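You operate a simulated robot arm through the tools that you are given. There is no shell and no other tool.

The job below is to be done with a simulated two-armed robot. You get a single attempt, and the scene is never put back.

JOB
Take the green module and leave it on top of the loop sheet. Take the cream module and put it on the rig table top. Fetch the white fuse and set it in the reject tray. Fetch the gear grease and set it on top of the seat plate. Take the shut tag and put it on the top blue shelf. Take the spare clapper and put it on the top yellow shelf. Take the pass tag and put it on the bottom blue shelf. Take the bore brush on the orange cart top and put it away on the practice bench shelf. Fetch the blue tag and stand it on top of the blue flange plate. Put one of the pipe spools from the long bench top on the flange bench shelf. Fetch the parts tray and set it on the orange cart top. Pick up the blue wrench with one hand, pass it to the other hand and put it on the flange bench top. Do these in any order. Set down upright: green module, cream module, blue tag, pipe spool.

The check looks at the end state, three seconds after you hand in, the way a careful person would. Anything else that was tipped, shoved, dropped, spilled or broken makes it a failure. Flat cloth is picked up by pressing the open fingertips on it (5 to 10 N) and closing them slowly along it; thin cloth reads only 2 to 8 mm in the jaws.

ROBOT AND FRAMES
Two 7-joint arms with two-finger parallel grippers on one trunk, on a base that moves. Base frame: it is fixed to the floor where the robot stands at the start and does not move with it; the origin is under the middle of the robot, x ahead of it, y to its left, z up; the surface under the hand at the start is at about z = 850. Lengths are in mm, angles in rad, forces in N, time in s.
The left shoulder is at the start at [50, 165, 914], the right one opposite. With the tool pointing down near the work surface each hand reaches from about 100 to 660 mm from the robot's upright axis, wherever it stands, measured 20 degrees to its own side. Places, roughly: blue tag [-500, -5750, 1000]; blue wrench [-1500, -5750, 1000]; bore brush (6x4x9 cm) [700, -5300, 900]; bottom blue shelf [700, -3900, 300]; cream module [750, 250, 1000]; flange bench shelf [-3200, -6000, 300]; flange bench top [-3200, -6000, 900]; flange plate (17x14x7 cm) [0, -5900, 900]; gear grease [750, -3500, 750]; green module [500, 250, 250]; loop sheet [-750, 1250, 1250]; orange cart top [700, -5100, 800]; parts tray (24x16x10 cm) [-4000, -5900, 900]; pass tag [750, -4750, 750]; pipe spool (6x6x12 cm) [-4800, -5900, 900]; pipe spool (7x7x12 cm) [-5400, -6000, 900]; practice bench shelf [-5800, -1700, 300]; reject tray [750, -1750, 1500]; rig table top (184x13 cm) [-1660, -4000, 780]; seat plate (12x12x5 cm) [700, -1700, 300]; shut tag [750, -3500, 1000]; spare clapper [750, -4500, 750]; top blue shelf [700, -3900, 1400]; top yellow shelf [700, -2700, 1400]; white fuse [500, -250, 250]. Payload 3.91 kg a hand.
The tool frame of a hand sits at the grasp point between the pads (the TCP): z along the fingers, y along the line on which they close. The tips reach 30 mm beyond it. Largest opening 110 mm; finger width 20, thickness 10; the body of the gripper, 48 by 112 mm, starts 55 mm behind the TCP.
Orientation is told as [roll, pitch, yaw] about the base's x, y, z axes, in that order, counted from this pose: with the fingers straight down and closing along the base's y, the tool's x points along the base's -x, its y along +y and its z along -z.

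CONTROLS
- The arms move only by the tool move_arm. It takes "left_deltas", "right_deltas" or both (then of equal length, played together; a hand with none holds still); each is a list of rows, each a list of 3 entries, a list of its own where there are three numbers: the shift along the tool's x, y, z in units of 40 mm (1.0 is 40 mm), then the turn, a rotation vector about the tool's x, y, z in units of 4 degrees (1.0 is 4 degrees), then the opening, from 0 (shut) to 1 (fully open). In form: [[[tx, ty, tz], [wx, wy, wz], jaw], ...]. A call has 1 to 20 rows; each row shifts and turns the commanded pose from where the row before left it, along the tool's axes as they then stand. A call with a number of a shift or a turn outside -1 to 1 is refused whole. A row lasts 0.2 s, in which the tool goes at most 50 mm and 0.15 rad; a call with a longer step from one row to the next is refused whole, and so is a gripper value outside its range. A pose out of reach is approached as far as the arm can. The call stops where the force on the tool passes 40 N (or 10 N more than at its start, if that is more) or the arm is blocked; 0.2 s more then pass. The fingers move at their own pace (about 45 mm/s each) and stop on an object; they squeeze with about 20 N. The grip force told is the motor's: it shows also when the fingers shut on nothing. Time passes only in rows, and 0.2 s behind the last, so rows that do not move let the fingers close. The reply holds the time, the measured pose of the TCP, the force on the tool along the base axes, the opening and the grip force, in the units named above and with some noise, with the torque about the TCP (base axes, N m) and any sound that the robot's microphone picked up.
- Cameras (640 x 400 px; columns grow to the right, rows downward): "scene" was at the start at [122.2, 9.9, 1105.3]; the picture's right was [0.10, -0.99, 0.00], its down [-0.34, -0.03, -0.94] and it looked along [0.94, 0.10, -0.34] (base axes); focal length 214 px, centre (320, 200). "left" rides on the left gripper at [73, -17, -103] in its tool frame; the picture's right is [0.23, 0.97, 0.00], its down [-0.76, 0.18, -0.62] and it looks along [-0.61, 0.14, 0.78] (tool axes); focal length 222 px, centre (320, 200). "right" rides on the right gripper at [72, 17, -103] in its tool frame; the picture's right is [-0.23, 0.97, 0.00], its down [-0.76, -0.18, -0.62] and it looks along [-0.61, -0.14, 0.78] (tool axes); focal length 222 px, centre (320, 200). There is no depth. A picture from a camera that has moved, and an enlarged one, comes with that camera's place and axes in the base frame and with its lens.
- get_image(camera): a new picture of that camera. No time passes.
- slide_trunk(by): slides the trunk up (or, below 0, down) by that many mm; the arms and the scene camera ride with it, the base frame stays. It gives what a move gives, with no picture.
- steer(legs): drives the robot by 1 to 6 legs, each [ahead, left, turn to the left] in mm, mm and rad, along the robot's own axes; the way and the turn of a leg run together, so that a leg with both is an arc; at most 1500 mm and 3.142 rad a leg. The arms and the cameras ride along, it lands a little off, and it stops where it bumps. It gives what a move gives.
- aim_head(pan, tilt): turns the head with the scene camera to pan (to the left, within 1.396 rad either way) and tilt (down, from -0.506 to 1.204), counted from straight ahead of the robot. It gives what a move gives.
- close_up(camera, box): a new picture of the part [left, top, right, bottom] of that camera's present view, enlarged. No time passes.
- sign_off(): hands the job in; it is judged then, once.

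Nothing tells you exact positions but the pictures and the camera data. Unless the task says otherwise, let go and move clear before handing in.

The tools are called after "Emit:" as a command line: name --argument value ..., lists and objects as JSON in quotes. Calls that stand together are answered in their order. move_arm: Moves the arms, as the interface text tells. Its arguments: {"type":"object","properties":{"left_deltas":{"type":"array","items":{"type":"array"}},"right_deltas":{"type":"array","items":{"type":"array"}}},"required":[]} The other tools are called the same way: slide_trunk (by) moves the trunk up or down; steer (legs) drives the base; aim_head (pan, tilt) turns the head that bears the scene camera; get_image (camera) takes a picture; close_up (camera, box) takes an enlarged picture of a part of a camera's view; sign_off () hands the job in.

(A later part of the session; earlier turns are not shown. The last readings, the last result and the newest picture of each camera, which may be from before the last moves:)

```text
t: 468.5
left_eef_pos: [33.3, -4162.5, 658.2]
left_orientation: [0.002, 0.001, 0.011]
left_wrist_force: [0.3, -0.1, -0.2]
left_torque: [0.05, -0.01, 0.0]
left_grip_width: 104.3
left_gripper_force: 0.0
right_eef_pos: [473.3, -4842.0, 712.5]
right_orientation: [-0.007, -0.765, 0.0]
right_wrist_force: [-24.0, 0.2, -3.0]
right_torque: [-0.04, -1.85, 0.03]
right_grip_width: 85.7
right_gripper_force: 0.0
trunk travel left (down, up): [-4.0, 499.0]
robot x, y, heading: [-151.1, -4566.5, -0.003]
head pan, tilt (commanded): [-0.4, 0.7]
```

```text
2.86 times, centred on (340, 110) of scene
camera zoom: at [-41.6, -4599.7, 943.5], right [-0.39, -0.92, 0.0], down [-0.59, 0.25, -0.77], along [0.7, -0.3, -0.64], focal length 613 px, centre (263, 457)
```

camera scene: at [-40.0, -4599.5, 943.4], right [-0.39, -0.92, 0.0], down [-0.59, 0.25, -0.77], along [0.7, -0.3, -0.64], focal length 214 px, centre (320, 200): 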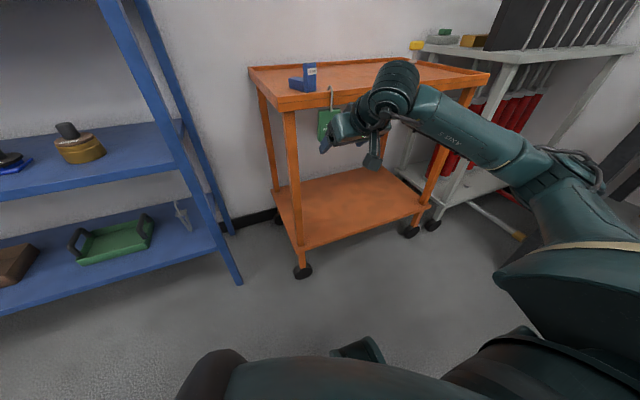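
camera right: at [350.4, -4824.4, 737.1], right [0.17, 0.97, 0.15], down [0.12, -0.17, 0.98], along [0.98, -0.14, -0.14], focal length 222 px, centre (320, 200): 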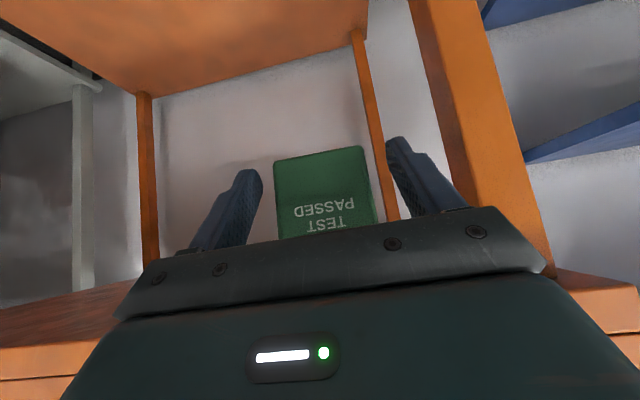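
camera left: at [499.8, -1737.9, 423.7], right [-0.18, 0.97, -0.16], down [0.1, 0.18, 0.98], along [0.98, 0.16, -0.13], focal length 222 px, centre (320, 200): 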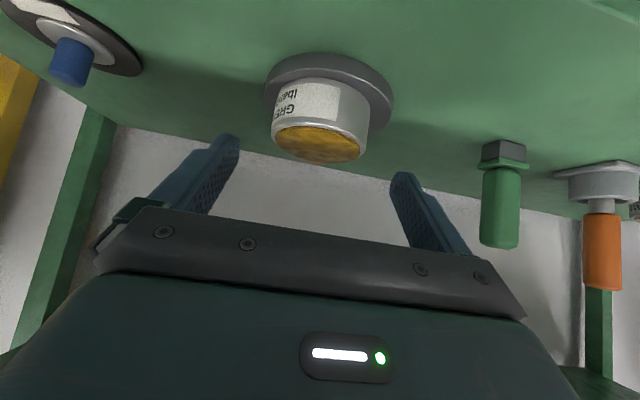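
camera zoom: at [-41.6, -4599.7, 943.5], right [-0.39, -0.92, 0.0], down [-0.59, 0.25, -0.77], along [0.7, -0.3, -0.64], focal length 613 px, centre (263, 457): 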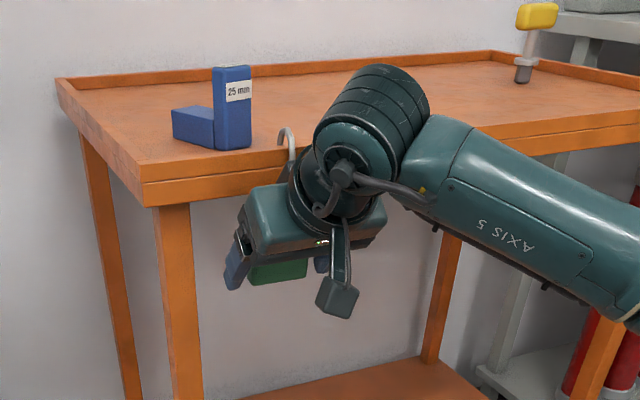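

My wrist pressed on the cart's apron (24 N), so I back off at once and use a flatter 70° tilt to reach under it.

Emit:
move_arm --right_deltas '[[[0.3, 0, -0.29], [0, 0, 0], 0.78], [[0.5, 0, -0.48], [0, 0, 0], 0.78], [[0, 0, 0], [0, -1, 0], 0.78], [[0, 0, 0], [0, -1, 0], 0.78], [[0, 0, 0], [0, -1, 0], 0.78], [[0, 0, 0], [0, -1, 0], 0.78], [[0, 0, 0], [0, -1, 0], 0.78], [[0, 0, 0], [0, -1, 0], 0.78], [[0, 0, 0], [0, -0.5, 0], 0.78]]'

Emit:
get_image --camera "right"

Emit:
close_up --camera "scene" --box '[240, 40, 440, 200]'

```text
t: 470.5
left_eef_pos: [32.7, -4163.4, 659.2]
left_orientation: [0.002, 0.005, 0.012]
left_wrist_force: [-0.3, 0.3, -0.2]
left_torque: [-0.02, 0.0, 0.03]
left_grip_width: 104.6
left_gripper_force: 0.1
right_eef_pos: [431.1, -4842.1, 714.7]
right_orientation: [-0.005, -1.224, 0.0]
right_wrist_force: [0.1, -0.7, 0.1]
right_torque: [0.01, 0.01, -0.01]
right_grip_width: 85.7
right_gripper_force: 0.2
trunk travel left (down, up): [-4.0, 499.0]
robot x, y, heading: [-149.8, -4566.3, -0.002]
head pan, tilt (commanded): [-0.4, 0.7]
```

```text
taken
camera right: at [310.1, -4824.6, 680.7], right [0.08, 0.97, 0.21], down [-0.33, -0.17, 0.93], along [0.94, -0.15, 0.31], focal length 222 px, centre (320, 200)
```

right: 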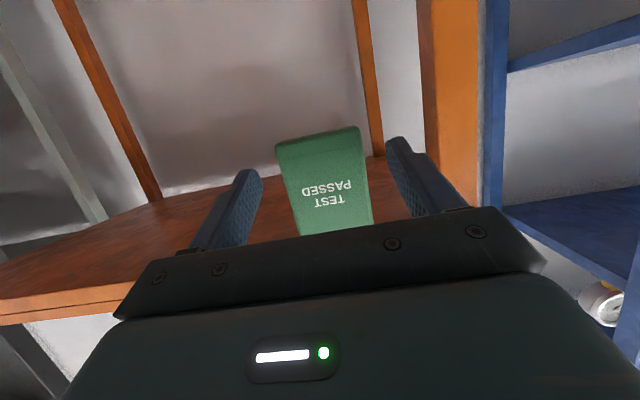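

```text
2.50 times, centred on (340, 120) of scene
camera zoom: at [-40.0, -4599.5, 943.4], right [-0.39, -0.92, 0.0], down [-0.59, 0.25, -0.76], along [0.7, -0.3, -0.64], focal length 536 px, centre (270, 400)
```

zoom: 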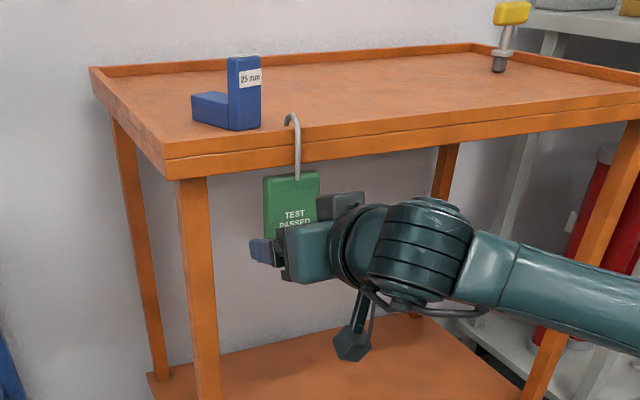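

Emit:
move_arm --right_deltas '[[[-0.09, -0.01, 0.55], [0, 0, 0], 0.78], [[0, 0, 0], [0, 0, 0], 0.5], [[0, 0, 0], [0, 0, 0], 0.4], [[0, 0, 0], [0, 0, 0], 0.4], [[0, 0, 0], [0, 0, 0], 0.4]]'

Emit:
get_image --camera "right"

```text
t: 471.7
left_eef_pos: [33.4, -4162.5, 657.6]
left_orientation: [0.001, 0.004, 0.012]
left_wrist_force: [0.2, 0.4, -0.3]
left_torque: [0.0, -0.01, 0.01]
left_grip_width: 104.8
left_gripper_force: 0.0
right_eef_pos: [454.8, -4842.1, 709.3]
right_orientation: [-0.006, -1.221, 0.001]
right_wrist_force: [0.1, -0.4, 0.9]
right_torque: [0.01, 0.07, 0.0]
right_grip_width: 59.4
right_gripper_force: 20.2
trunk travel left (down, up): [-4.0, 499.0]
robot x, y, heading: [-146.5, -4565.0, 0.002]
head pan, tilt (commanded): [-0.4, 0.7]
```

```text
taken
camera right: at [332.1, -4824.8, 676.3], right [0.08, 0.97, 0.21], down [-0.33, -0.17, 0.93], along [0.94, -0.15, 0.3], focal length 222 px, centre (320, 200)
```

right: 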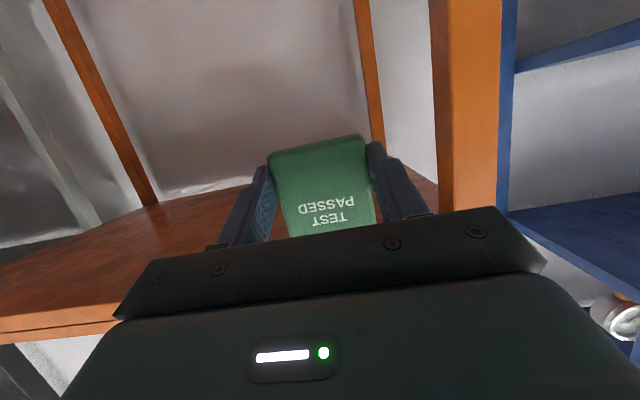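

Gripped low on the tag. I swing its lower end outward in small steps with a matching rotation.

Emit:
move_arm --right_deltas '[[[0.046, 0, -0.275], [0, 0.9, 0], 0.4], [[0.065, 0, -0.27], [0, 0.9, 0], 0.4], [[0.08, 0, -0.268], [0, 0.9, 0], 0.4], [[0.1, 0, -0.26], [0, 0.9, 0], 0.4]]'

Emit:
close_up --camera "scene" --box '[240, 40, 440, 200]'

Emit:
get_image --camera "right"

```text
t: 472.7
left_eef_pos: [33.4, -4161.7, 656.7]
left_orientation: [0.001, 0.003, 0.013]
left_wrist_force: [-0.7, 0.2, 0.4]
left_torque: [0.02, -0.03, 0.02]
left_grip_width: 104.7
left_gripper_force: 0.1
right_eef_pos: [410.5, -4842.3, 721.8]
right_orientation: [-0.005, -0.979, 0.002]
right_wrist_force: [9.9, -0.2, 16.7]
right_torque: [0.03, -0.47, 0.0]
right_grip_width: 59.5
right_gripper_force: 20.0
trunk travel left (down, up): [-4.0, 499.0]
robot x, y, heading: [-145.2, -4565.5, -0.0]
head pan, tilt (commanded): [-0.4, 0.7]
```

```text
2.50 times, centred on (340, 120) of scene
camera zoom: at [-40.5, -4599.1, 943.7], right [-0.39, -0.92, 0.0], down [-0.59, 0.25, -0.77], along [0.7, -0.3, -0.64], focal length 536 px, centre (270, 400)
```

zoom: 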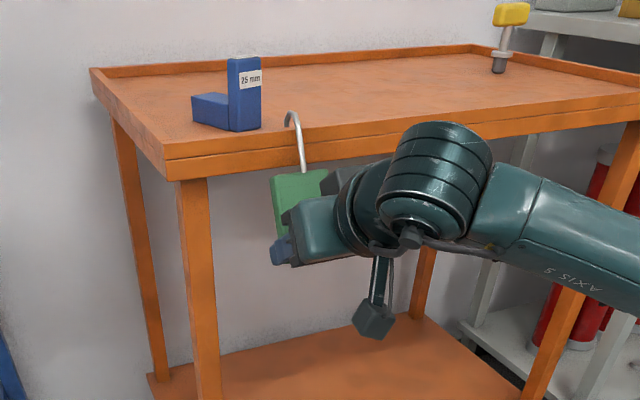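

```text
taken
camera right: at [284.0, -4824.5, 718.3], right [0.13, 0.97, 0.19], down [-0.09, -0.17, 0.98], along [0.99, -0.15, 0.07], focal length 222 px, centre (320, 200)
```

right: 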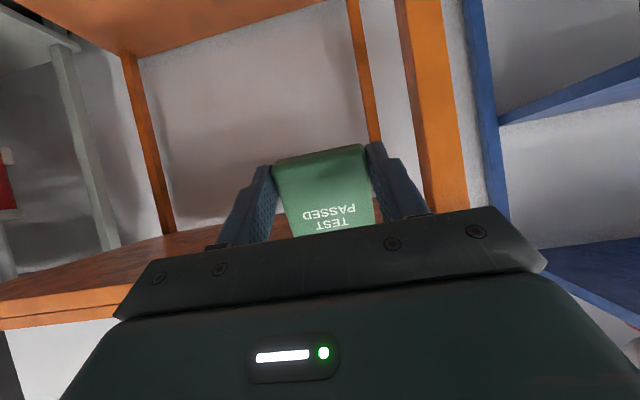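

Emit:
move_arm --right_deltas '[[[-0.311, 0, -0.209], [0, 0, 0], 0.4], [[-0.311, 0, -0.209], [0, 0, 0], 0.4], [[-0.311, 0, -0.209], [0, 0, 0], 0.4]]'

Emit:
close_up --camera "scene" --box '[240, 40, 440, 200]'

```text
t: 473.5
left_eef_pos: [32.0, -4163.7, 657.8]
left_orientation: [0.002, 0.003, 0.014]
left_wrist_force: [0.2, 0.0, 0.3]
left_torque: [-0.02, 0.02, 0.01]
left_grip_width: 104.6
left_gripper_force: 0.1
right_eef_pos: [409.0, -4841.3, 762.8]
right_orientation: [-0.006, -0.967, 0.0]
right_wrist_force: [0.0, 0.1, -1.8]
right_torque: [-0.02, 0.03, 0.02]
right_grip_width: 59.1
right_gripper_force: 19.5
trunk travel left (down, up): [-4.0, 499.0]
robot x, y, heading: [-148.7, -4567.3, -0.005]
head pan, tilt (commanded): [-0.4, 0.7]
```

```text
2.50 times, centred on (340, 120) of scene
camera zoom: at [-40.0, -4599.6, 943.3], right [-0.39, -0.92, 0.0], down [-0.59, 0.25, -0.76], along [0.7, -0.3, -0.64], focal length 536 px, centre (270, 400)
```

zoom: 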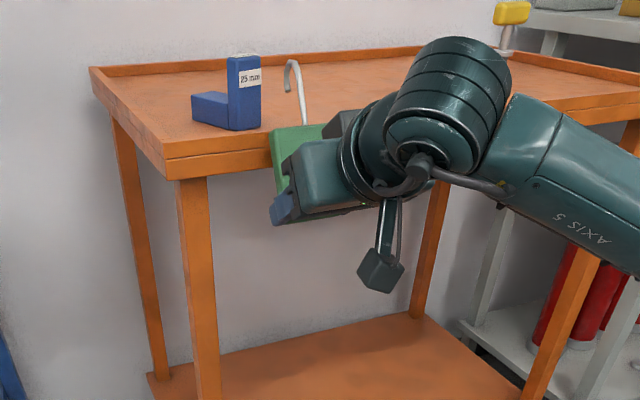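

The tag is free; its hook is above the rim. I lift a little more and back away.

Emit:
move_arm --right_deltas '[[[-0.311, 0, -0.209], [0, 0, 0], 0.4]]'

Emit:
steer --legs '[[-250, 0, 0]]'

Emit:
get_image --camera "scene"

Emit:
get_image --camera "right"

```text
t: 473.9
left_eef_pos: [33.7, -4163.9, 658.4]
left_orientation: [0.0, 0.004, 0.012]
left_wrist_force: [0.7, 0.5, -1.1]
left_torque: [-0.01, 0.04, -0.01]
left_grip_width: 104.3
left_gripper_force: 0.0
right_eef_pos: [409.0, -4841.4, 778.1]
right_orientation: [-0.004, -0.97, -0.002]
right_wrist_force: [0.2, 0.1, -0.6]
right_torque: [-0.01, 0.0, 0.01]
right_grip_width: 59.4
right_gripper_force: 20.0
trunk travel left (down, up): [-4.0, 499.0]
robot x, y, heading: [-145.4, -4567.0, -0.007]
head pan, tilt (commanded): [-0.4, 0.7]
```

```text
t: 475.7
left_eef_pos: [-217.6, -4161.2, 658.2]
left_orientation: [0.001, 0.005, 0.013]
left_wrist_force: [-0.1, -0.2, -0.6]
left_torque: [-0.01, 0.0, 0.0]
left_grip_width: 104.4
left_gripper_force: 0.0
right_eef_pos: [159.4, -4840.0, 776.5]
right_orientation: [-0.004, -0.973, -0.001]
right_wrist_force: [0.2, 0.4, -0.7]
right_torque: [-0.03, 0.03, 0.03]
right_grip_width: 59.2
right_gripper_force: 20.2
trunk travel left (down, up): [-4.0, 499.0]
robot x, y, heading: [-397.3, -4564.6, 0.0]
head pan, tilt (commanded): [-0.4, 0.7]
```

```text
taken
camera scene: at [-290.1, -4599.1, 943.4], right [-0.39, -0.92, 0.0], down [-0.59, 0.25, -0.76], along [0.7, -0.3, -0.64], focal length 214 px, centre (320, 200)
```

scene: 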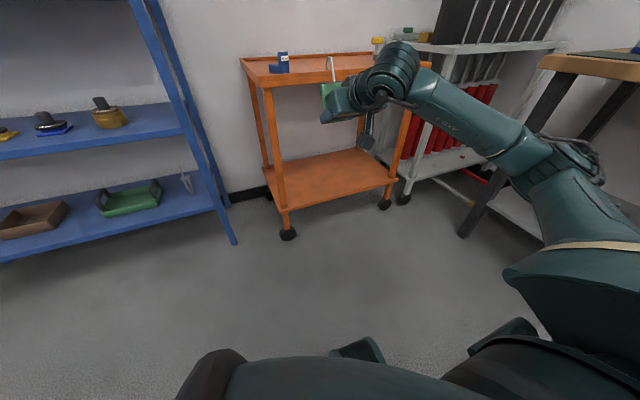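

```text
taken
camera right: at [33.7, -4823.4, 775.2], right [0.13, 0.97, 0.19], down [-0.08, -0.18, 0.98], along [0.99, -0.15, 0.06], focal length 222 px, centre (320, 200)
```

right: 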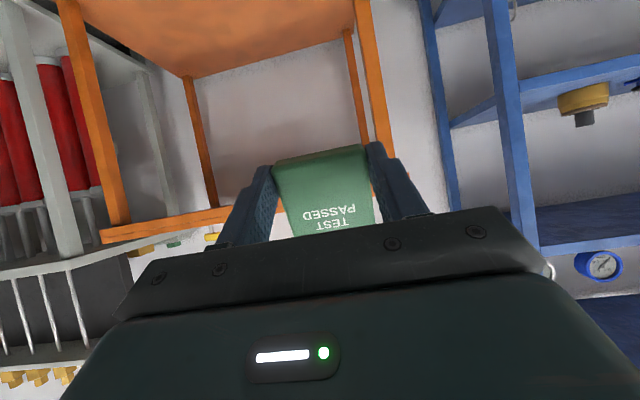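

The tag is safely in hand, nearly upright. I rehearse lowering it to bottom-shelf height in free space before driving to the blue rack.

Emit:
move_arm --right_deltas '[[[0.687, -0.078, 0.66], [0, 0, 0], 0.4], [[0.687, -0.078, 0.66], [0, 0, 0], 0.4], [[0.687, -0.078, 0.66], [0, 0, 0], 0.4], [[0.687, -0.078, 0.66], [0, 0, 0], 0.4], [[0.687, -0.078, 0.66], [0, 0, 0], 0.4], [[0.687, -0.078, 0.66], [0, 0, 0], 0.4], [[0.687, -0.078, 0.66], [0, 0, 0], 0.4], [[0.687, -0.078, 0.66], [0, 0, 0], 0.4], [[0.687, -0.078, 0.66], [0, 0, 0], 0.4], [[0.687, -0.078, 0.66], [0, 0, 0], 0.4]]'

Emit:
get_image --camera "scene"

```text
t: 477.9
left_eef_pos: [-216.4, -4162.4, 658.0]
left_orientation: [0.002, 0.004, 0.013]
left_wrist_force: [-0.7, 0.0, 1.3]
left_torque: [-0.03, -0.02, -0.02]
left_grip_width: 104.4
left_gripper_force: 0.0
right_eef_pos: [213.2, -4887.4, 393.8]
right_orientation: [-0.003, -0.969, 0.0]
right_wrist_force: [0.0, 0.8, -0.1]
right_torque: [0.01, 0.06, 0.01]
right_grip_width: 59.0
right_gripper_force: 19.5
right hand out of reach, approached as far as the arm can: row 9
trunk travel left (down, up): [-4.0, 499.0]
robot x, y, heading: [-394.2, -4564.2, 0.003]
head pan, tilt (commanded): [-0.4, 0.7]
```

```text
taken
camera scene: at [-290.2, -4599.1, 943.4], right [-0.39, -0.92, 0.0], down [-0.59, 0.25, -0.76], along [0.7, -0.3, -0.64], focal length 214 px, centre (320, 200)
```

scene: 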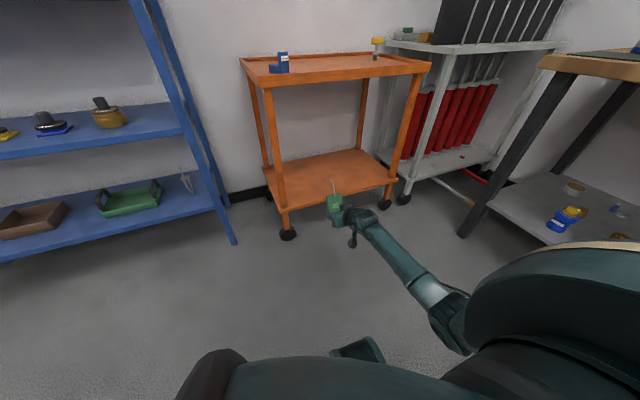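

Emit:
close_up --camera "scene" --box '[300, 160, 400, 250]'

Emit:
move_arm --right_deltas '[[[0.6, 0, 0.41], [0, 0, 0], 0.4], [[0.6, 0, 0.41], [0, 0, 0], 0.4]]'

```text
4.44 times, centred on (350, 205) of scene
camera zoom: at [-290.2, -4599.1, 943.4], right [-0.39, -0.92, 0.0], down [-0.59, 0.25, -0.76], along [0.7, -0.3, -0.64], focal length 953 px, centre (187, 178)
```

zoom: 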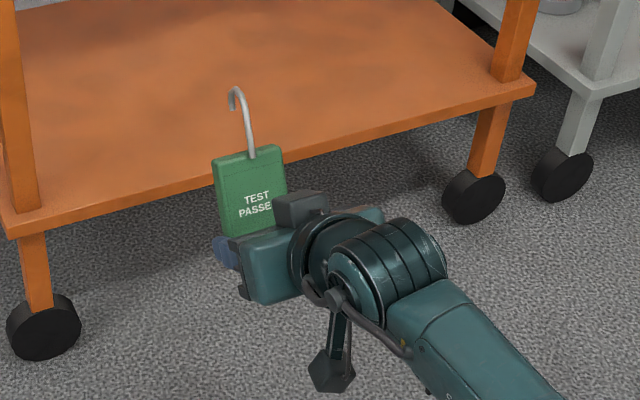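

```text
t: 478.5
left_eef_pos: [-217.0, -4161.5, 658.8]
left_orientation: [0.001, 0.004, 0.011]
left_wrist_force: [-0.3, -0.8, -0.7]
left_torque: [-0.01, 0.01, 0.0]
left_grip_width: 104.5
left_gripper_force: 0.0
right_eef_pos: [213.0, -4886.4, 338.7]
right_orientation: [-0.002, -0.972, -0.007]
right_wrist_force: [-0.8, -0.1, -0.3]
right_torque: [-0.02, 0.03, 0.04]
right_grip_width: 58.9
right_gripper_force: 20.0
trunk travel left (down, up): [-4.0, 499.0]
robot x, y, heading: [-394.0, -4566.0, -0.003]
head pan, tilt (commanded): [-0.4, 0.7]
```

Emit:
close_up --camera "right" --box '[220, 100, 420, 260]'

```text
2.50 times, centred on (320, 180) of right
camera zoom: at [86.6, -4870.3, 336.1], right [0.13, 0.97, 0.19], down [-0.09, -0.18, 0.98], along [0.99, -0.15, 0.06], focal length 555 px, centre (320, 250)
```

zoom: 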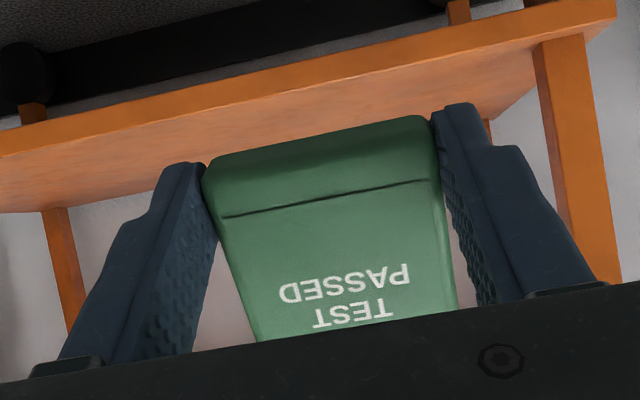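

The tag leans about 15° with its top away. I flatten the tool by 15° so that the tag is vertical, checking that the low pose still holds.

Emit:
move_arm --right_deltas '[[[0, 0, 0], [0, -1, 0], 0.4], [[0, 0, 0], [0, -1, 0], 0.4], [[0, 0, 0], [0, -1, 0], 0.4], [[0, 0, 0], [0, -0.7, 0], 0.4]]'

Emit:
close_up --camera "right" --box '[220, 100, 420, 260]'

```text
t: 479.5
left_eef_pos: [-216.5, -4162.2, 658.0]
left_orientation: [0.002, 0.003, 0.013]
left_wrist_force: [-0.1, 0.3, 0.7]
left_torque: [0.01, -0.02, 0.0]
left_grip_width: 104.8
left_gripper_force: 0.0
right_eef_pos: [215.3, -4898.2, 337.8]
right_orientation: [0.012, -1.229, -0.007]
right_wrist_force: [-0.3, 0.9, -1.5]
right_torque: [-0.01, 0.0, -0.02]
right_grip_width: 59.4
right_gripper_force: 20.2
right hand out of reach, approached as far as the arm can: row 2, 3
trunk travel left (down, up): [-4.0, 499.0]
robot x, y, heading: [-401.6, -4565.9, 0.002]
head pan, tilt (commanded): [-0.4, 0.7]
```

```text
2.50 times, centred on (320, 180) of right
camera zoom: at [94.2, -4882.3, 302.8], right [0.07, 0.97, 0.22], down [-0.33, -0.18, 0.93], along [0.94, -0.14, 0.31], focal length 555 px, centre (320, 250)
```

zoom: 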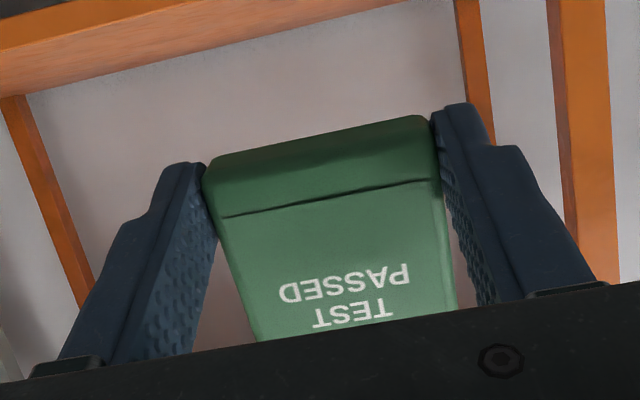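

Emit:
move_arm --right_deltas '[[[-0.706, 0, -0.25], [0, 0, 0], 0.4], [[-0.706, 0, -0.25], [0, 0, 0], 0.4]]'

Emit:
steer --legs '[[0, 700, 0], [0, 645, 0]]'

Emit:
steer --legs '[[200, 0, 0]]'

Emit:
aim_head --pan -0.3 --tilt 0.6

Emit:
get_image --camera "scene"

Emit:
get_image --camera "right"

```text
t: 480.1
left_eef_pos: [-217.4, -4162.9, 657.5]
left_orientation: [0.003, 0.004, 0.013]
left_wrist_force: [0.4, -0.3, 0.4]
left_torque: [0.0, 0.01, -0.01]
left_grip_width: 104.4
left_gripper_force: 0.1
right_eef_pos: [217.7, -4901.7, 396.6]
right_orientation: [0.008, -1.227, -0.006]
right_wrist_force: [-0.5, -0.2, -1.2]
right_torque: [-0.03, 0.0, 0.03]
right_grip_width: 59.2
right_gripper_force: 20.2
right hand out of reach, approached as far as the arm can: row 1
trunk travel left (down, up): [-4.0, 499.0]
robot x, y, heading: [-395.2, -4571.4, 0.001]
head pan, tilt (commanded): [-0.4, 0.7]
```

```text
t: 492.4
left_eef_pos: [-219.8, -2822.6, 658.7]
left_orientation: [0.001, 0.003, 0.019]
left_wrist_force: [-0.8, -0.8, -0.4]
left_torque: [0.0, -0.01, 0.02]
left_grip_width: 104.7
left_gripper_force: 0.0
right_eef_pos: [216.5, -3559.6, 397.0]
right_orientation: [0.008, -1.229, -0.001]
right_wrist_force: [0.7, 0.9, -0.7]
right_torque: [-0.03, 0.01, 0.0]
right_grip_width: 59.0
right_gripper_force: 20.1
trunk travel left (down, up): [-4.0, 499.0]
robot x, y, heading: [-399.4, -3227.6, 0.004]
head pan, tilt (commanded): [-0.4, 0.7]
```

```text
t: 494.0
left_eef_pos: [-21.4, -2820.0, 657.9]
left_orientation: [0.001, 0.003, 0.018]
left_wrist_force: [0.5, 0.3, 0.6]
left_torque: [0.0, 0.03, -0.01]
left_grip_width: 104.6
left_gripper_force: 0.0
right_eef_pos: [415.5, -3558.3, 397.6]
right_orientation: [0.008, -1.228, 0.002]
right_wrist_force: [-0.2, 0.0, -1.0]
right_torque: [0.01, 0.03, -0.05]
right_grip_width: 58.9
right_gripper_force: 19.8
trunk travel left (down, up): [-4.0, 499.0]
robot x, y, heading: [-200.3, -3223.4, -0.0]
head pan, tilt (commanded): [-0.4, 0.7]
```

```text
t: 494.6
left_eef_pos: [-21.6, -2820.0, 657.4]
left_orientation: [0.002, 0.003, 0.018]
left_wrist_force: [-0.4, 0.1, 0.3]
left_torque: [-0.02, 0.01, -0.01]
left_grip_width: 104.8
left_gripper_force: 0.0
right_eef_pos: [414.8, -3558.0, 397.1]
right_orientation: [0.008, -1.226, 0.0]
right_wrist_force: [0.3, -0.1, 0.7]
right_torque: [0.01, 0.03, -0.01]
right_grip_width: 59.0
right_gripper_force: 20.4
trunk travel left (down, up): [-4.0, 499.0]
robot x, y, heading: [-199.3, -3224.7, 0.006]
head pan, tilt (commanded): [-0.3, 0.6]
```

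```text
taken
camera scene: at [-86.9, -3250.5, 952.0], right [-0.29, -0.96, 0.0], down [-0.54, 0.17, -0.82], along [0.79, -0.24, -0.57], focal length 214 px, centre (320, 200)
```

scene: 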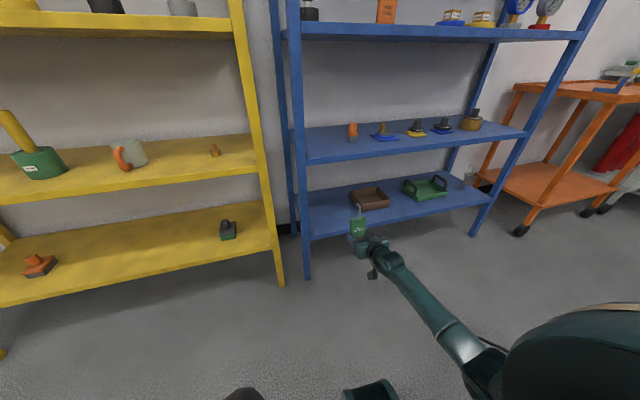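

```text
taken
camera right: at [293.9, -3542.3, 362.8], right [0.07, 0.97, 0.22], down [-0.33, -0.18, 0.93], along [0.94, -0.13, 0.31], focal length 222 px, centre (320, 200)
```

right: 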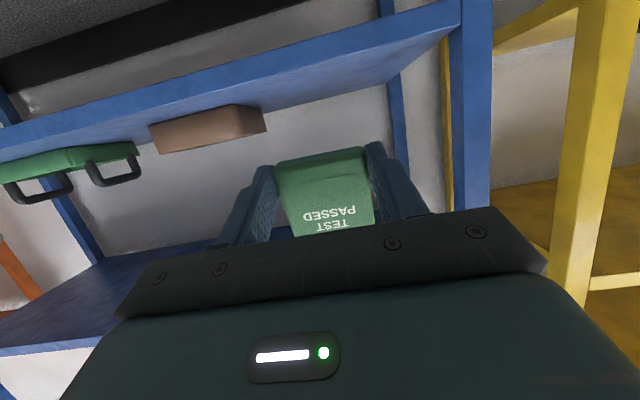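

Emit:
steer --legs '[[222, 0, -0.004]]'

Emit:
move_arm --right_deltas '[[[0.7, 0, 0.25], [0, 0, 0], 0.4], [[0.6, 0, 0.215], [0, 0, 0], 0.4]]'

Emit:
get_image --camera "right"

Emit:
close_up --camera "scene" --box '[260, 170, 440, 310]'

```text
t: 496.3
left_eef_pos: [199.0, -2820.0, 658.4]
left_orientation: [0.003, 0.005, 0.013]
left_wrist_force: [-1.1, 0.0, 0.1]
left_torque: [-0.03, 0.0, -0.01]
left_grip_width: 104.3
left_gripper_force: 0.0
right_eef_pos: [635.7, -3558.7, 397.0]
right_orientation: [0.009, -1.228, -0.004]
right_wrist_force: [0.3, 0.4, -0.7]
right_torque: [0.01, 0.01, -0.02]
right_grip_width: 59.1
right_gripper_force: 20.1
trunk travel left (down, up): [-4.0, 499.0]
robot x, y, heading: [16.6, -3226.6, 0.003]
head pan, tilt (commanded): [-0.3, 0.6]
```

```text
t: 496.9
left_eef_pos: [200.5, -2820.2, 656.8]
left_orientation: [0.002, 0.004, 0.017]
left_wrist_force: [0.3, -1.0, 0.4]
left_torque: [0.01, -0.02, 0.01]
left_grip_width: 104.7
left_gripper_force: 0.0
right_eef_pos: [635.2, -3558.0, 342.3]
right_orientation: [0.007, -1.229, -0.002]
right_wrist_force: [0.6, -0.1, 0.1]
right_torque: [-0.02, 0.03, 0.02]
right_grip_width: 59.1
right_gripper_force: 19.8
trunk travel left (down, up): [-4.0, 499.0]
robot x, y, heading: [22.6, -3220.5, 0.003]
head pan, tilt (commanded): [-0.3, 0.6]
```

```text
taken
camera right: at [513.6, -3542.9, 307.2], right [0.07, 0.97, 0.22], down [-0.33, -0.18, 0.93], along [0.94, -0.14, 0.31], focal length 222 px, centre (320, 200)
```

right: 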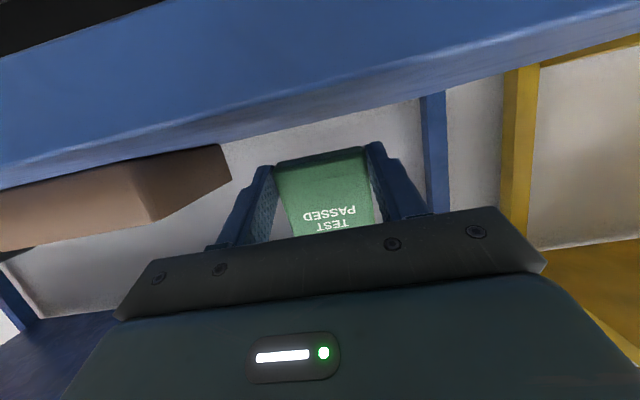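

```text
2.86 times, centred on (350, 240) of scene
camera zoom: at [133.4, -3250.3, 952.0], right [-0.29, -0.96, 0.0], down [-0.54, 0.17, -0.83], along [0.79, -0.24, -0.56], focal length 613 px, centre (234, 86)
```

zoom: 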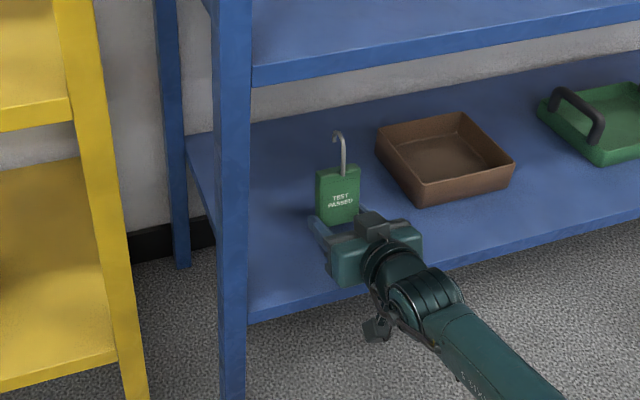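

Emit:
move_arm --right_deltas '[[[0.283, 0, 0.1], [0, 0, 0], 0.4], [[0.14, 0, 0.05], [0, 0, 0], 0.4]]'

Emit:
move_arm --right_deltas '[[[0.07, 0, 0.025], [0, 0, 0], 0.4], [[0.05, 0, 0.018], [0, 0, 0], 0.4]]'

```text
t: 497.5
left_eef_pos: [198.0, -2820.3, 656.9]
left_orientation: [0.001, 0.004, 0.017]
left_wrist_force: [0.2, -0.4, -0.4]
left_torque: [0.0, 0.01, -0.04]
left_grip_width: 104.5
left_gripper_force: 0.0
right_eef_pos: [633.8, -3558.1, 323.9]
right_orientation: [0.01, -1.226, -0.003]
right_wrist_force: [0.0, 0.5, -0.5]
right_torque: [0.0, 0.0, 0.01]
right_grip_width: 59.1
right_gripper_force: 19.3
trunk travel left (down, up): [-4.0, 499.0]
robot x, y, heading: [23.8, -3225.5, -0.001]
head pan, tilt (commanded): [-0.3, 0.6]
```

```text
t: 498.1
left_eef_pos: [198.7, -2820.3, 657.3]
left_orientation: [0.002, 0.004, 0.014]
left_wrist_force: [0.2, -1.0, 0.1]
left_torque: [0.02, 0.01, -0.02]
left_grip_width: 104.5
left_gripper_force: 0.0
right_eef_pos: [635.2, -3559.6, 319.5]
right_orientation: [0.01, -1.231, -0.002]
right_wrist_force: [-1.1, -1.0, 1.7]
right_torque: [-0.07, -0.01, -0.06]
right_grip_width: 58.9
right_gripper_force: 19.8
trunk travel left (down, up): [-4.0, 499.0]
robot x, y, heading: [18.8, -3223.5, -0.0]
head pan, tilt (commanded): [-0.3, 0.6]
```

Emit:
move_arm --right_deltas '[[[0.045, 0, 0.016], [0, 0, 0], 0.4]]'

Emit:
close_up --camera "scene" --box '[300, 190, 400, 280]'

```text
t: 498.5
left_eef_pos: [199.5, -2820.0, 658.0]
left_orientation: [0.0, 0.002, 0.012]
left_wrist_force: [0.2, -0.5, -0.8]
left_torque: [0.03, 0.03, 0.03]
left_grip_width: 104.5
left_gripper_force: 0.0
right_eef_pos: [636.0, -3559.0, 319.7]
right_orientation: [0.009, -1.235, 0.001]
right_wrist_force: [-3.8, 0.0, 9.0]
right_torque: [-0.29, -0.15, -0.07]
right_grip_width: 59.3
right_gripper_force: 20.4
trunk travel left (down, up): [-4.0, 499.0]
robot x, y, heading: [19.6, -3224.3, 0.004]
head pan, tilt (commanded): [-0.3, 0.6]
```

```text
4.44 times, centred on (350, 235) of scene
camera zoom: at [132.7, -3250.0, 952.3], right [-0.29, -0.96, 0.0], down [-0.54, 0.17, -0.83], along [0.79, -0.24, -0.56], focal length 953 px, centre (187, 44)
```

zoom: 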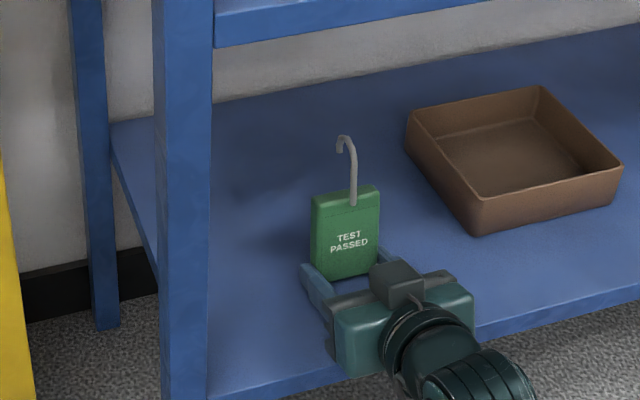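

Contact (9 N). I release and draw the hand straight back.

Emit:
move_arm --right_deltas '[[[-0.02, 0, -0.007], [0, 0, 0], 0.4], [[0, 0, 0], [0, 0, 0], 0.6], [[0, 0, 0], [0, 0, 0], 0.78], [[0, 0, 0], [0, 0, 0], 0.78], [[0.13, 0, -0.38], [0, 0, 0], 0.78], [[0.13, 0, -0.38], [0, 0, 0], 0.78]]'

Emit:
close_up --camera "scene" --box '[300, 190, 400, 280]'

```text
t: 499.9
left_eef_pos: [198.4, -2819.4, 658.7]
left_orientation: [0.003, 0.002, 0.014]
left_wrist_force: [0.3, -0.2, 0.3]
left_torque: [0.01, -0.01, 0.01]
left_grip_width: 104.8
left_gripper_force: 0.0
right_eef_pos: [602.0, -3561.6, 320.2]
right_orientation: [0.012, -1.229, -0.004]
right_wrist_force: [6.3, 0.0, 7.7]
right_torque: [-0.38, -0.28, 0.24]
right_grip_width: 86.3
right_gripper_force: 0.3
trunk travel left (down, up): [-4.0, 499.0]
robot x, y, heading: [19.5, -3220.8, 0.001]
head pan, tilt (commanded): [-0.3, 0.6]
```

```text
4.44 times, centred on (350, 235) of scene
camera zoom: at [133.0, -3250.1, 952.1], right [-0.29, -0.96, 0.0], down [-0.54, 0.17, -0.83], along [0.79, -0.24, -0.56], focal length 953 px, centre (187, 44)
```

zoom: 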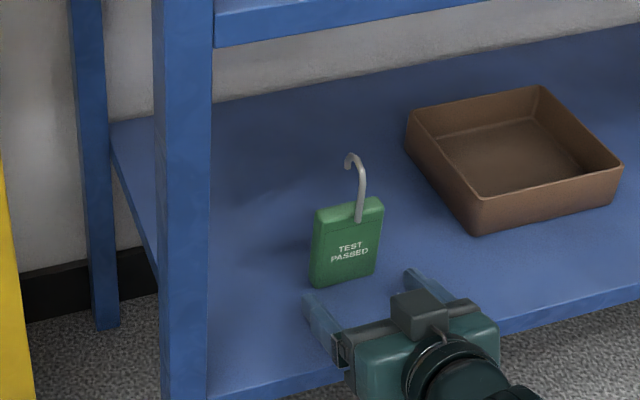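

The tag stands by itself on the bottom blue shelf. My fingertips are brushing the shelf, so I lift slightly and back out.

Emit:
move_arm --right_deltas '[[[-0.28, 0, -0.1], [0, 0, 0], 0.78], [[0.1, 0, -0.3], [0, 0, 0], 0.78]]'

Emit:
steer --legs '[[-300, 0, 0]]'

Emit:
get_image --camera "scene"

Emit:
close_up --camera "scene" --box '[290, 150, 450, 250]'

```text
t: 500.5
left_eef_pos: [200.5, -2821.2, 659.0]
left_orientation: [0.003, 0.004, 0.013]
left_wrist_force: [-0.4, -0.3, 1.4]
left_torque: [0.02, -0.01, -0.02]
left_grip_width: 104.6
left_gripper_force: 0.0
right_eef_pos: [589.6, -3561.2, 328.2]
right_orientation: [0.026, -1.224, -0.014]
right_wrist_force: [0.5, -0.4, 0.8]
right_torque: [0.01, -0.03, 0.02]
right_grip_width: 85.8
right_gripper_force: 0.0
trunk travel left (down, up): [-4.0, 499.0]
robot x, y, heading: [18.1, -3222.1, -0.001]
head pan, tilt (commanded): [-0.3, 0.6]
```

```text
t: 502.6
left_eef_pos: [-102.1, -2820.5, 657.7]
left_orientation: [0.003, 0.003, 0.017]
left_wrist_force: [0.7, 0.8, -0.2]
left_torque: [0.04, 0.02, 0.0]
left_grip_width: 104.6
left_gripper_force: 0.1
right_eef_pos: [289.5, -3559.6, 328.9]
right_orientation: [0.026, -1.227, -0.01]
right_wrist_force: [0.0, 0.3, -0.3]
right_torque: [-0.01, 0.0, 0.0]
right_grip_width: 85.7
right_gripper_force: 0.0
trunk travel left (down, up): [-4.0, 499.0]
robot x, y, heading: [-279.4, -3227.6, 0.001]
head pan, tilt (commanded): [-0.3, 0.6]
```

```text
taken
camera scene: at [-167.3, -3250.7, 952.0], right [-0.29, -0.96, 0.0], down [-0.54, 0.17, -0.83], along [0.79, -0.24, -0.56], focal length 214 px, centre (320, 200)
```

scene: 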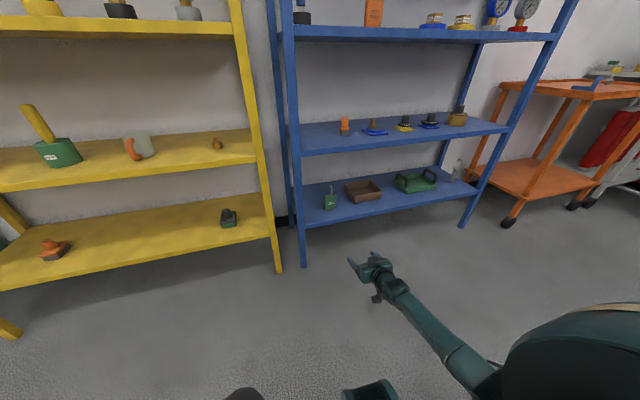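

```text
4.00 times, centred on (370, 200) of scene
camera zoom: at [-167.3, -3250.7, 952.0], right [-0.29, -0.96, 0.0], down [-0.54, 0.17, -0.83], along [0.79, -0.24, -0.56], focal length 858 px, centre (120, 200)
```

zoom: 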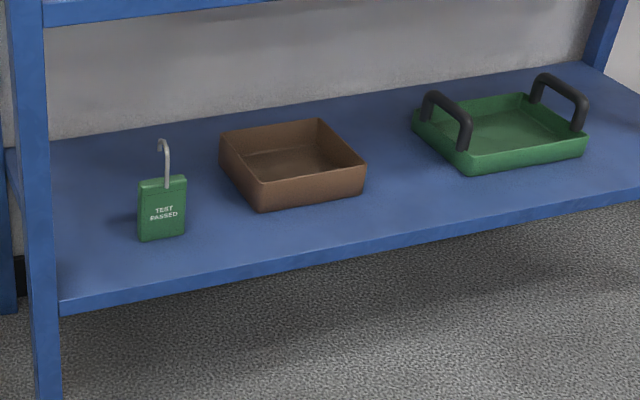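

The pass tag stands on the bottom blue shelf. Next I turn to the benches on the back wall, so I bring both arms up to a carrying posture.

Emit:
slide_trunk --by 165

Emit:
move_arm --right_deltas '[[[-0.94, 0, -0.34], [0, 0, 0], 0.78], [[-0.94, 0, -0.34], [0, 0, 0], 0.78], [[-0.94, 0, -0.34], [0, 0, 0], 0.78], [[-0.94, 0, -0.34], [0, 0, 0], 0.78], [[-0.94, 0, -0.34], [0, 0, 0], 0.78], [[0, 0, 0], [0, 1, 0], 0.78], [[0, 0, 0], [0, 1, 0], 0.78], [[0, 0, 0], [0, 1, 0], 0.78], [[0, 0, 0], [0, 1, 0], 0.78], [[0, 0, 0], [0, 1, 0], 0.78], [[0, 0, 0], [0, 1, 0], 0.78], [[0, 0, 0], [0, 1, 0], 0.78], [[0, 0, 0], [0, 1, 0], 0.78], [[0, 0, 0], [0, 1, 0], 0.78], [[0, 0, 0], [0, 1, 0], 0.78]]' --left_deltas '[[[-0.37, -0.26, -0.3], [0, 0, 0], 0.9], [[-0.37, -0.26, -0.3], [0, 0, 0], 0.9], [[-0.37, -0.26, -0.3], [0, 0, 0], 0.9], [[-0.37, -0.26, -0.3], [0, 0, 0], 0.9], [[-0.37, -0.26, -0.3], [0, 0, 0], 0.9], [[-0.37, -0.26, -0.3], [0, 0, 0], 0.9], [[-0.37, -0.26, -0.3], [0, 0, 0], 0.9], [[-0.37, -0.26, -0.3], [0, 0, 0], 0.9], [[-0.37, -0.26, -0.3], [0, 0, 0], 0.9], [[-0.37, -0.26, -0.3], [0, 0, 0], 0.9], [[-0.37, -0.26, -0.3], [0, 0, 0], 0.9], [[-0.37, -0.26, -0.3], [0, 0, 0], 0.9], [[-0.37, -0.26, -0.3], [0, 0, 0], 0.9], [[-0.37, -0.26, -0.3], [0, 0, 0], 0.9], [[-0.37, -0.26, -0.3], [0, 0, 0], 0.9]]'

Emit:
move_arm --right_deltas '[[[0, 0, 0], [0, 1, 0], 0.78], [[0, 0, 0], [0, 1, 0], 0.78], [[0, 0, 0], [0, 1, 0], 0.78], [[0, 0, 0], [0, 1, 0], 0.78], [[0, 0, 0], [0, 1, 0], 0.78], [[0, 0, 0], [0, 1, 0], 0.78], [[0, 0, 0], [0, 1, 0], 0.78], [[0, 0, 0], [0, 0.5, 0], 0.78], [[0.3, 0.2, -0.8], [0, 0, 0], 0.78], [[0.3, 0.2, -0.8], [0, 0, 0], 0.78], [[0.3, 0.2, -0.8], [0, 0, 0], 0.78], [[0.3, 0.2, -0.8], [0, 0, 0], 0.78], [[0.3, 0.2, -0.8], [0, 0, 0], 0.78], [[0.3, 0.2, -0.8], [0, 0, 0], 0.78], [[0.3, 0.2, -0.8], [0, 0, 0], 0.78]]'

```text
t: 504.5
left_eef_pos: [-101.7, -2820.0, 822.7]
left_orientation: [0.002, 0.004, 0.017]
left_wrist_force: [1.2, 0.3, -0.5]
left_torque: [-0.03, -0.04, -0.01]
left_grip_width: 104.4
left_gripper_force: 0.0
right_eef_pos: [289.5, -3559.5, 492.7]
right_orientation: [0.026, -1.229, -0.009]
right_wrist_force: [-0.7, -0.1, -0.8]
right_torque: [-0.01, -0.02, 0.01]
right_grip_width: 85.5
right_gripper_force: 0.0
trunk travel left (down, up): [-169.0, 334.0]
robot x, y, heading: [-281.7, -3224.3, 0.002]
head pan, tilt (commanded): [-0.3, 0.6]
```

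```text
t: 507.7
left_eef_pos: [123.0, -2972.1, 1002.5]
left_orientation: [-0.002, 0.004, 0.016]
left_wrist_force: [-0.7, 0.8, -0.7]
left_torque: [0.05, 0.01, 0.01]
left_grip_width: 98.8
left_gripper_force: 0.1
right_eef_pos: [289.4, -3561.8, 695.3]
right_orientation: [0.01, -0.525, 0.009]
right_wrist_force: [-0.1, -0.3, 0.1]
right_torque: [0.02, 0.02, -0.01]
right_grip_width: 85.5
right_gripper_force: 0.1
trunk travel left (down, up): [-169.0, 334.0]
robot x, y, heading: [-283.9, -3226.5, 0.003]
head pan, tilt (commanded): [-0.3, 0.6]
```

```text
t: 510.9
left_eef_pos: [123.9, -2971.3, 1001.3]
left_orientation: [0.001, 0.003, 0.017]
left_wrist_force: [0.1, 0.4, -0.1]
left_torque: [-0.01, -0.02, -0.03]
left_grip_width: 99.2
left_gripper_force: 0.0
right_eef_pos: [202.3, -3510.2, 919.0]
right_orientation: [0.009, -0.005, 0.014]
right_wrist_force: [-0.6, 0.1, -0.9]
right_torque: [-0.03, 0.02, 0.02]
right_grip_width: 85.8
right_gripper_force: 0.0
trunk travel left (down, up): [-169.0, 334.0]
robot x, y, heading: [-281.3, -3221.7, 0.004]
head pan, tilt (commanded): [-0.3, 0.6]
```

Emit:
steer --legs '[[200, 0, 0], [0, 0, -1.575], [1400, 0, 0]]'

Emit:
aim_head --pan -0.2 --tilt 0.25

Emit:
get_image --camera "scene"

```text
t: 522.8
left_eef_pos: [160.3, -5021.3, 1001.9]
left_orientation: [0.002, 0.004, -1.563]
left_wrist_force: [0.2, 0.4, 0.1]
left_torque: [0.0, 0.02, 0.02]
left_grip_width: 99.0
left_gripper_force: 0.1
right_eef_pos: [-377.8, -5096.8, 919.2]
right_orientation: [0.009, -0.007, -1.567]
right_wrist_force: [0.0, -0.1, -0.2]
right_torque: [0.0, 0.01, -0.02]
right_grip_width: 85.8
right_gripper_force: 0.0
trunk travel left (down, up): [-169.0, 334.0]
robot x, y, heading: [-89.5, -4619.1, -1.568]
head pan, tilt (commanded): [-0.3, 0.6]
```

```text
t: 523.6
left_eef_pos: [160.8, -5020.8, 1000.9]
left_orientation: [0.002, 0.003, -1.562]
left_wrist_force: [0.3, 0.1, 0.9]
left_torque: [0.02, 0.0, -0.02]
left_grip_width: 98.9
left_gripper_force: 0.1
right_eef_pos: [-376.7, -5095.9, 919.5]
right_orientation: [0.009, -0.006, -1.565]
right_wrist_force: [0.5, 0.3, 1.0]
right_torque: [0.0, -0.05, 0.02]
right_grip_width: 85.4
right_gripper_force: 0.2
trunk travel left (down, up): [-169.0, 334.0]
robot x, y, heading: [-87.7, -4610.9, -1.573]
head pan, tilt (commanded): [-0.201, 0.25]
```

```text
taken
camera scene: at [-108.1, -4735.1, 1149.1], right [-0.98, 0.21, 0.0], down [0.05, 0.24, -0.97], along [-0.2, -0.95, -0.25], focal length 214 px, centre (320, 200)
```

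scene: 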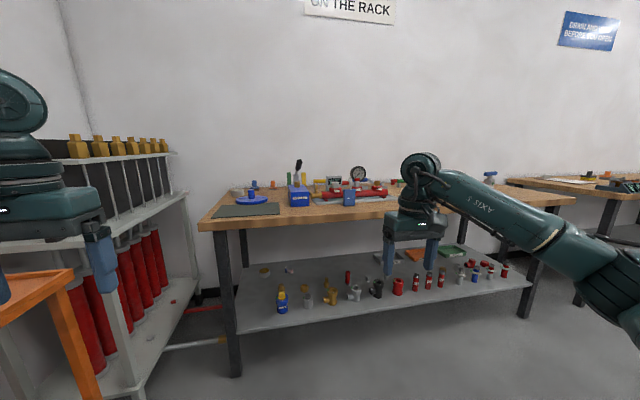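

Emit:
close_up --camera "scene" --box '[195, 140, 395, 260]'

Emit:
aim_head --pan -0.8 --tilt 0.2

Emit:
get_image --camera "scene"

```text
3.20 times, centred on (295, 200) of scene
camera zoom: at [-108.1, -4735.1, 1149.1], right [-0.98, 0.21, 0.0], down [0.05, 0.24, -0.97], along [-0.2, -0.95, -0.25], focal length 686 px, centre (400, 200)
```

zoom: 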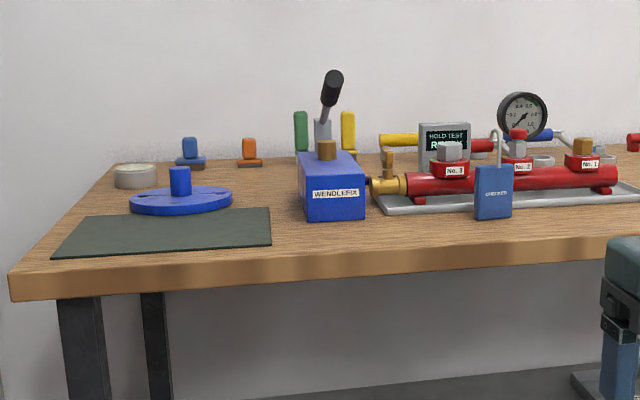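

```text
t: 524.6
left_eef_pos: [161.0, -5021.5, 1002.5]
left_orientation: [0.002, 0.003, -1.563]
left_wrist_force: [-0.6, -0.4, -0.7]
left_torque: [-0.01, -0.01, -0.01]
left_grip_width: 99.0
left_gripper_force: 0.0
right_eef_pos: [-377.5, -5096.9, 918.0]
right_orientation: [0.009, -0.006, -1.566]
right_wrist_force: [-0.6, 0.1, -0.4]
right_torque: [0.04, 0.02, 0.01]
right_grip_width: 85.8
right_gripper_force: 0.2
trunk travel left (down, up): [-169.0, 334.0]
robot x, y, heading: [-92.4, -4614.2, -1.578]
head pan, tilt (commanded): [-0.799, 0.201]
```

```text
taken
camera scene: at [-156.1, -4708.4, 1153.8], right [-0.69, 0.72, 0.0], down [0.14, 0.14, -0.98], along [-0.71, -0.68, -0.2], focal length 214 px, centre (320, 200)
```

scene: 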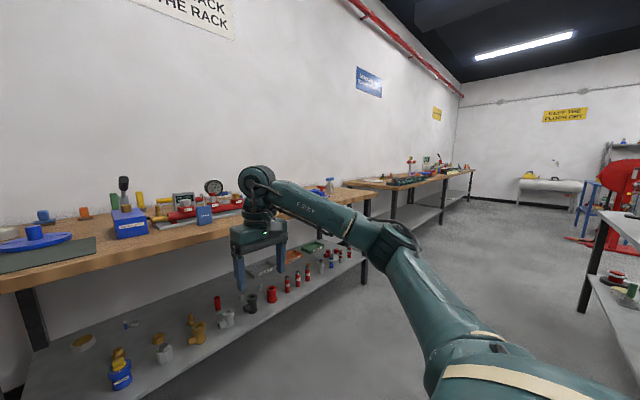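

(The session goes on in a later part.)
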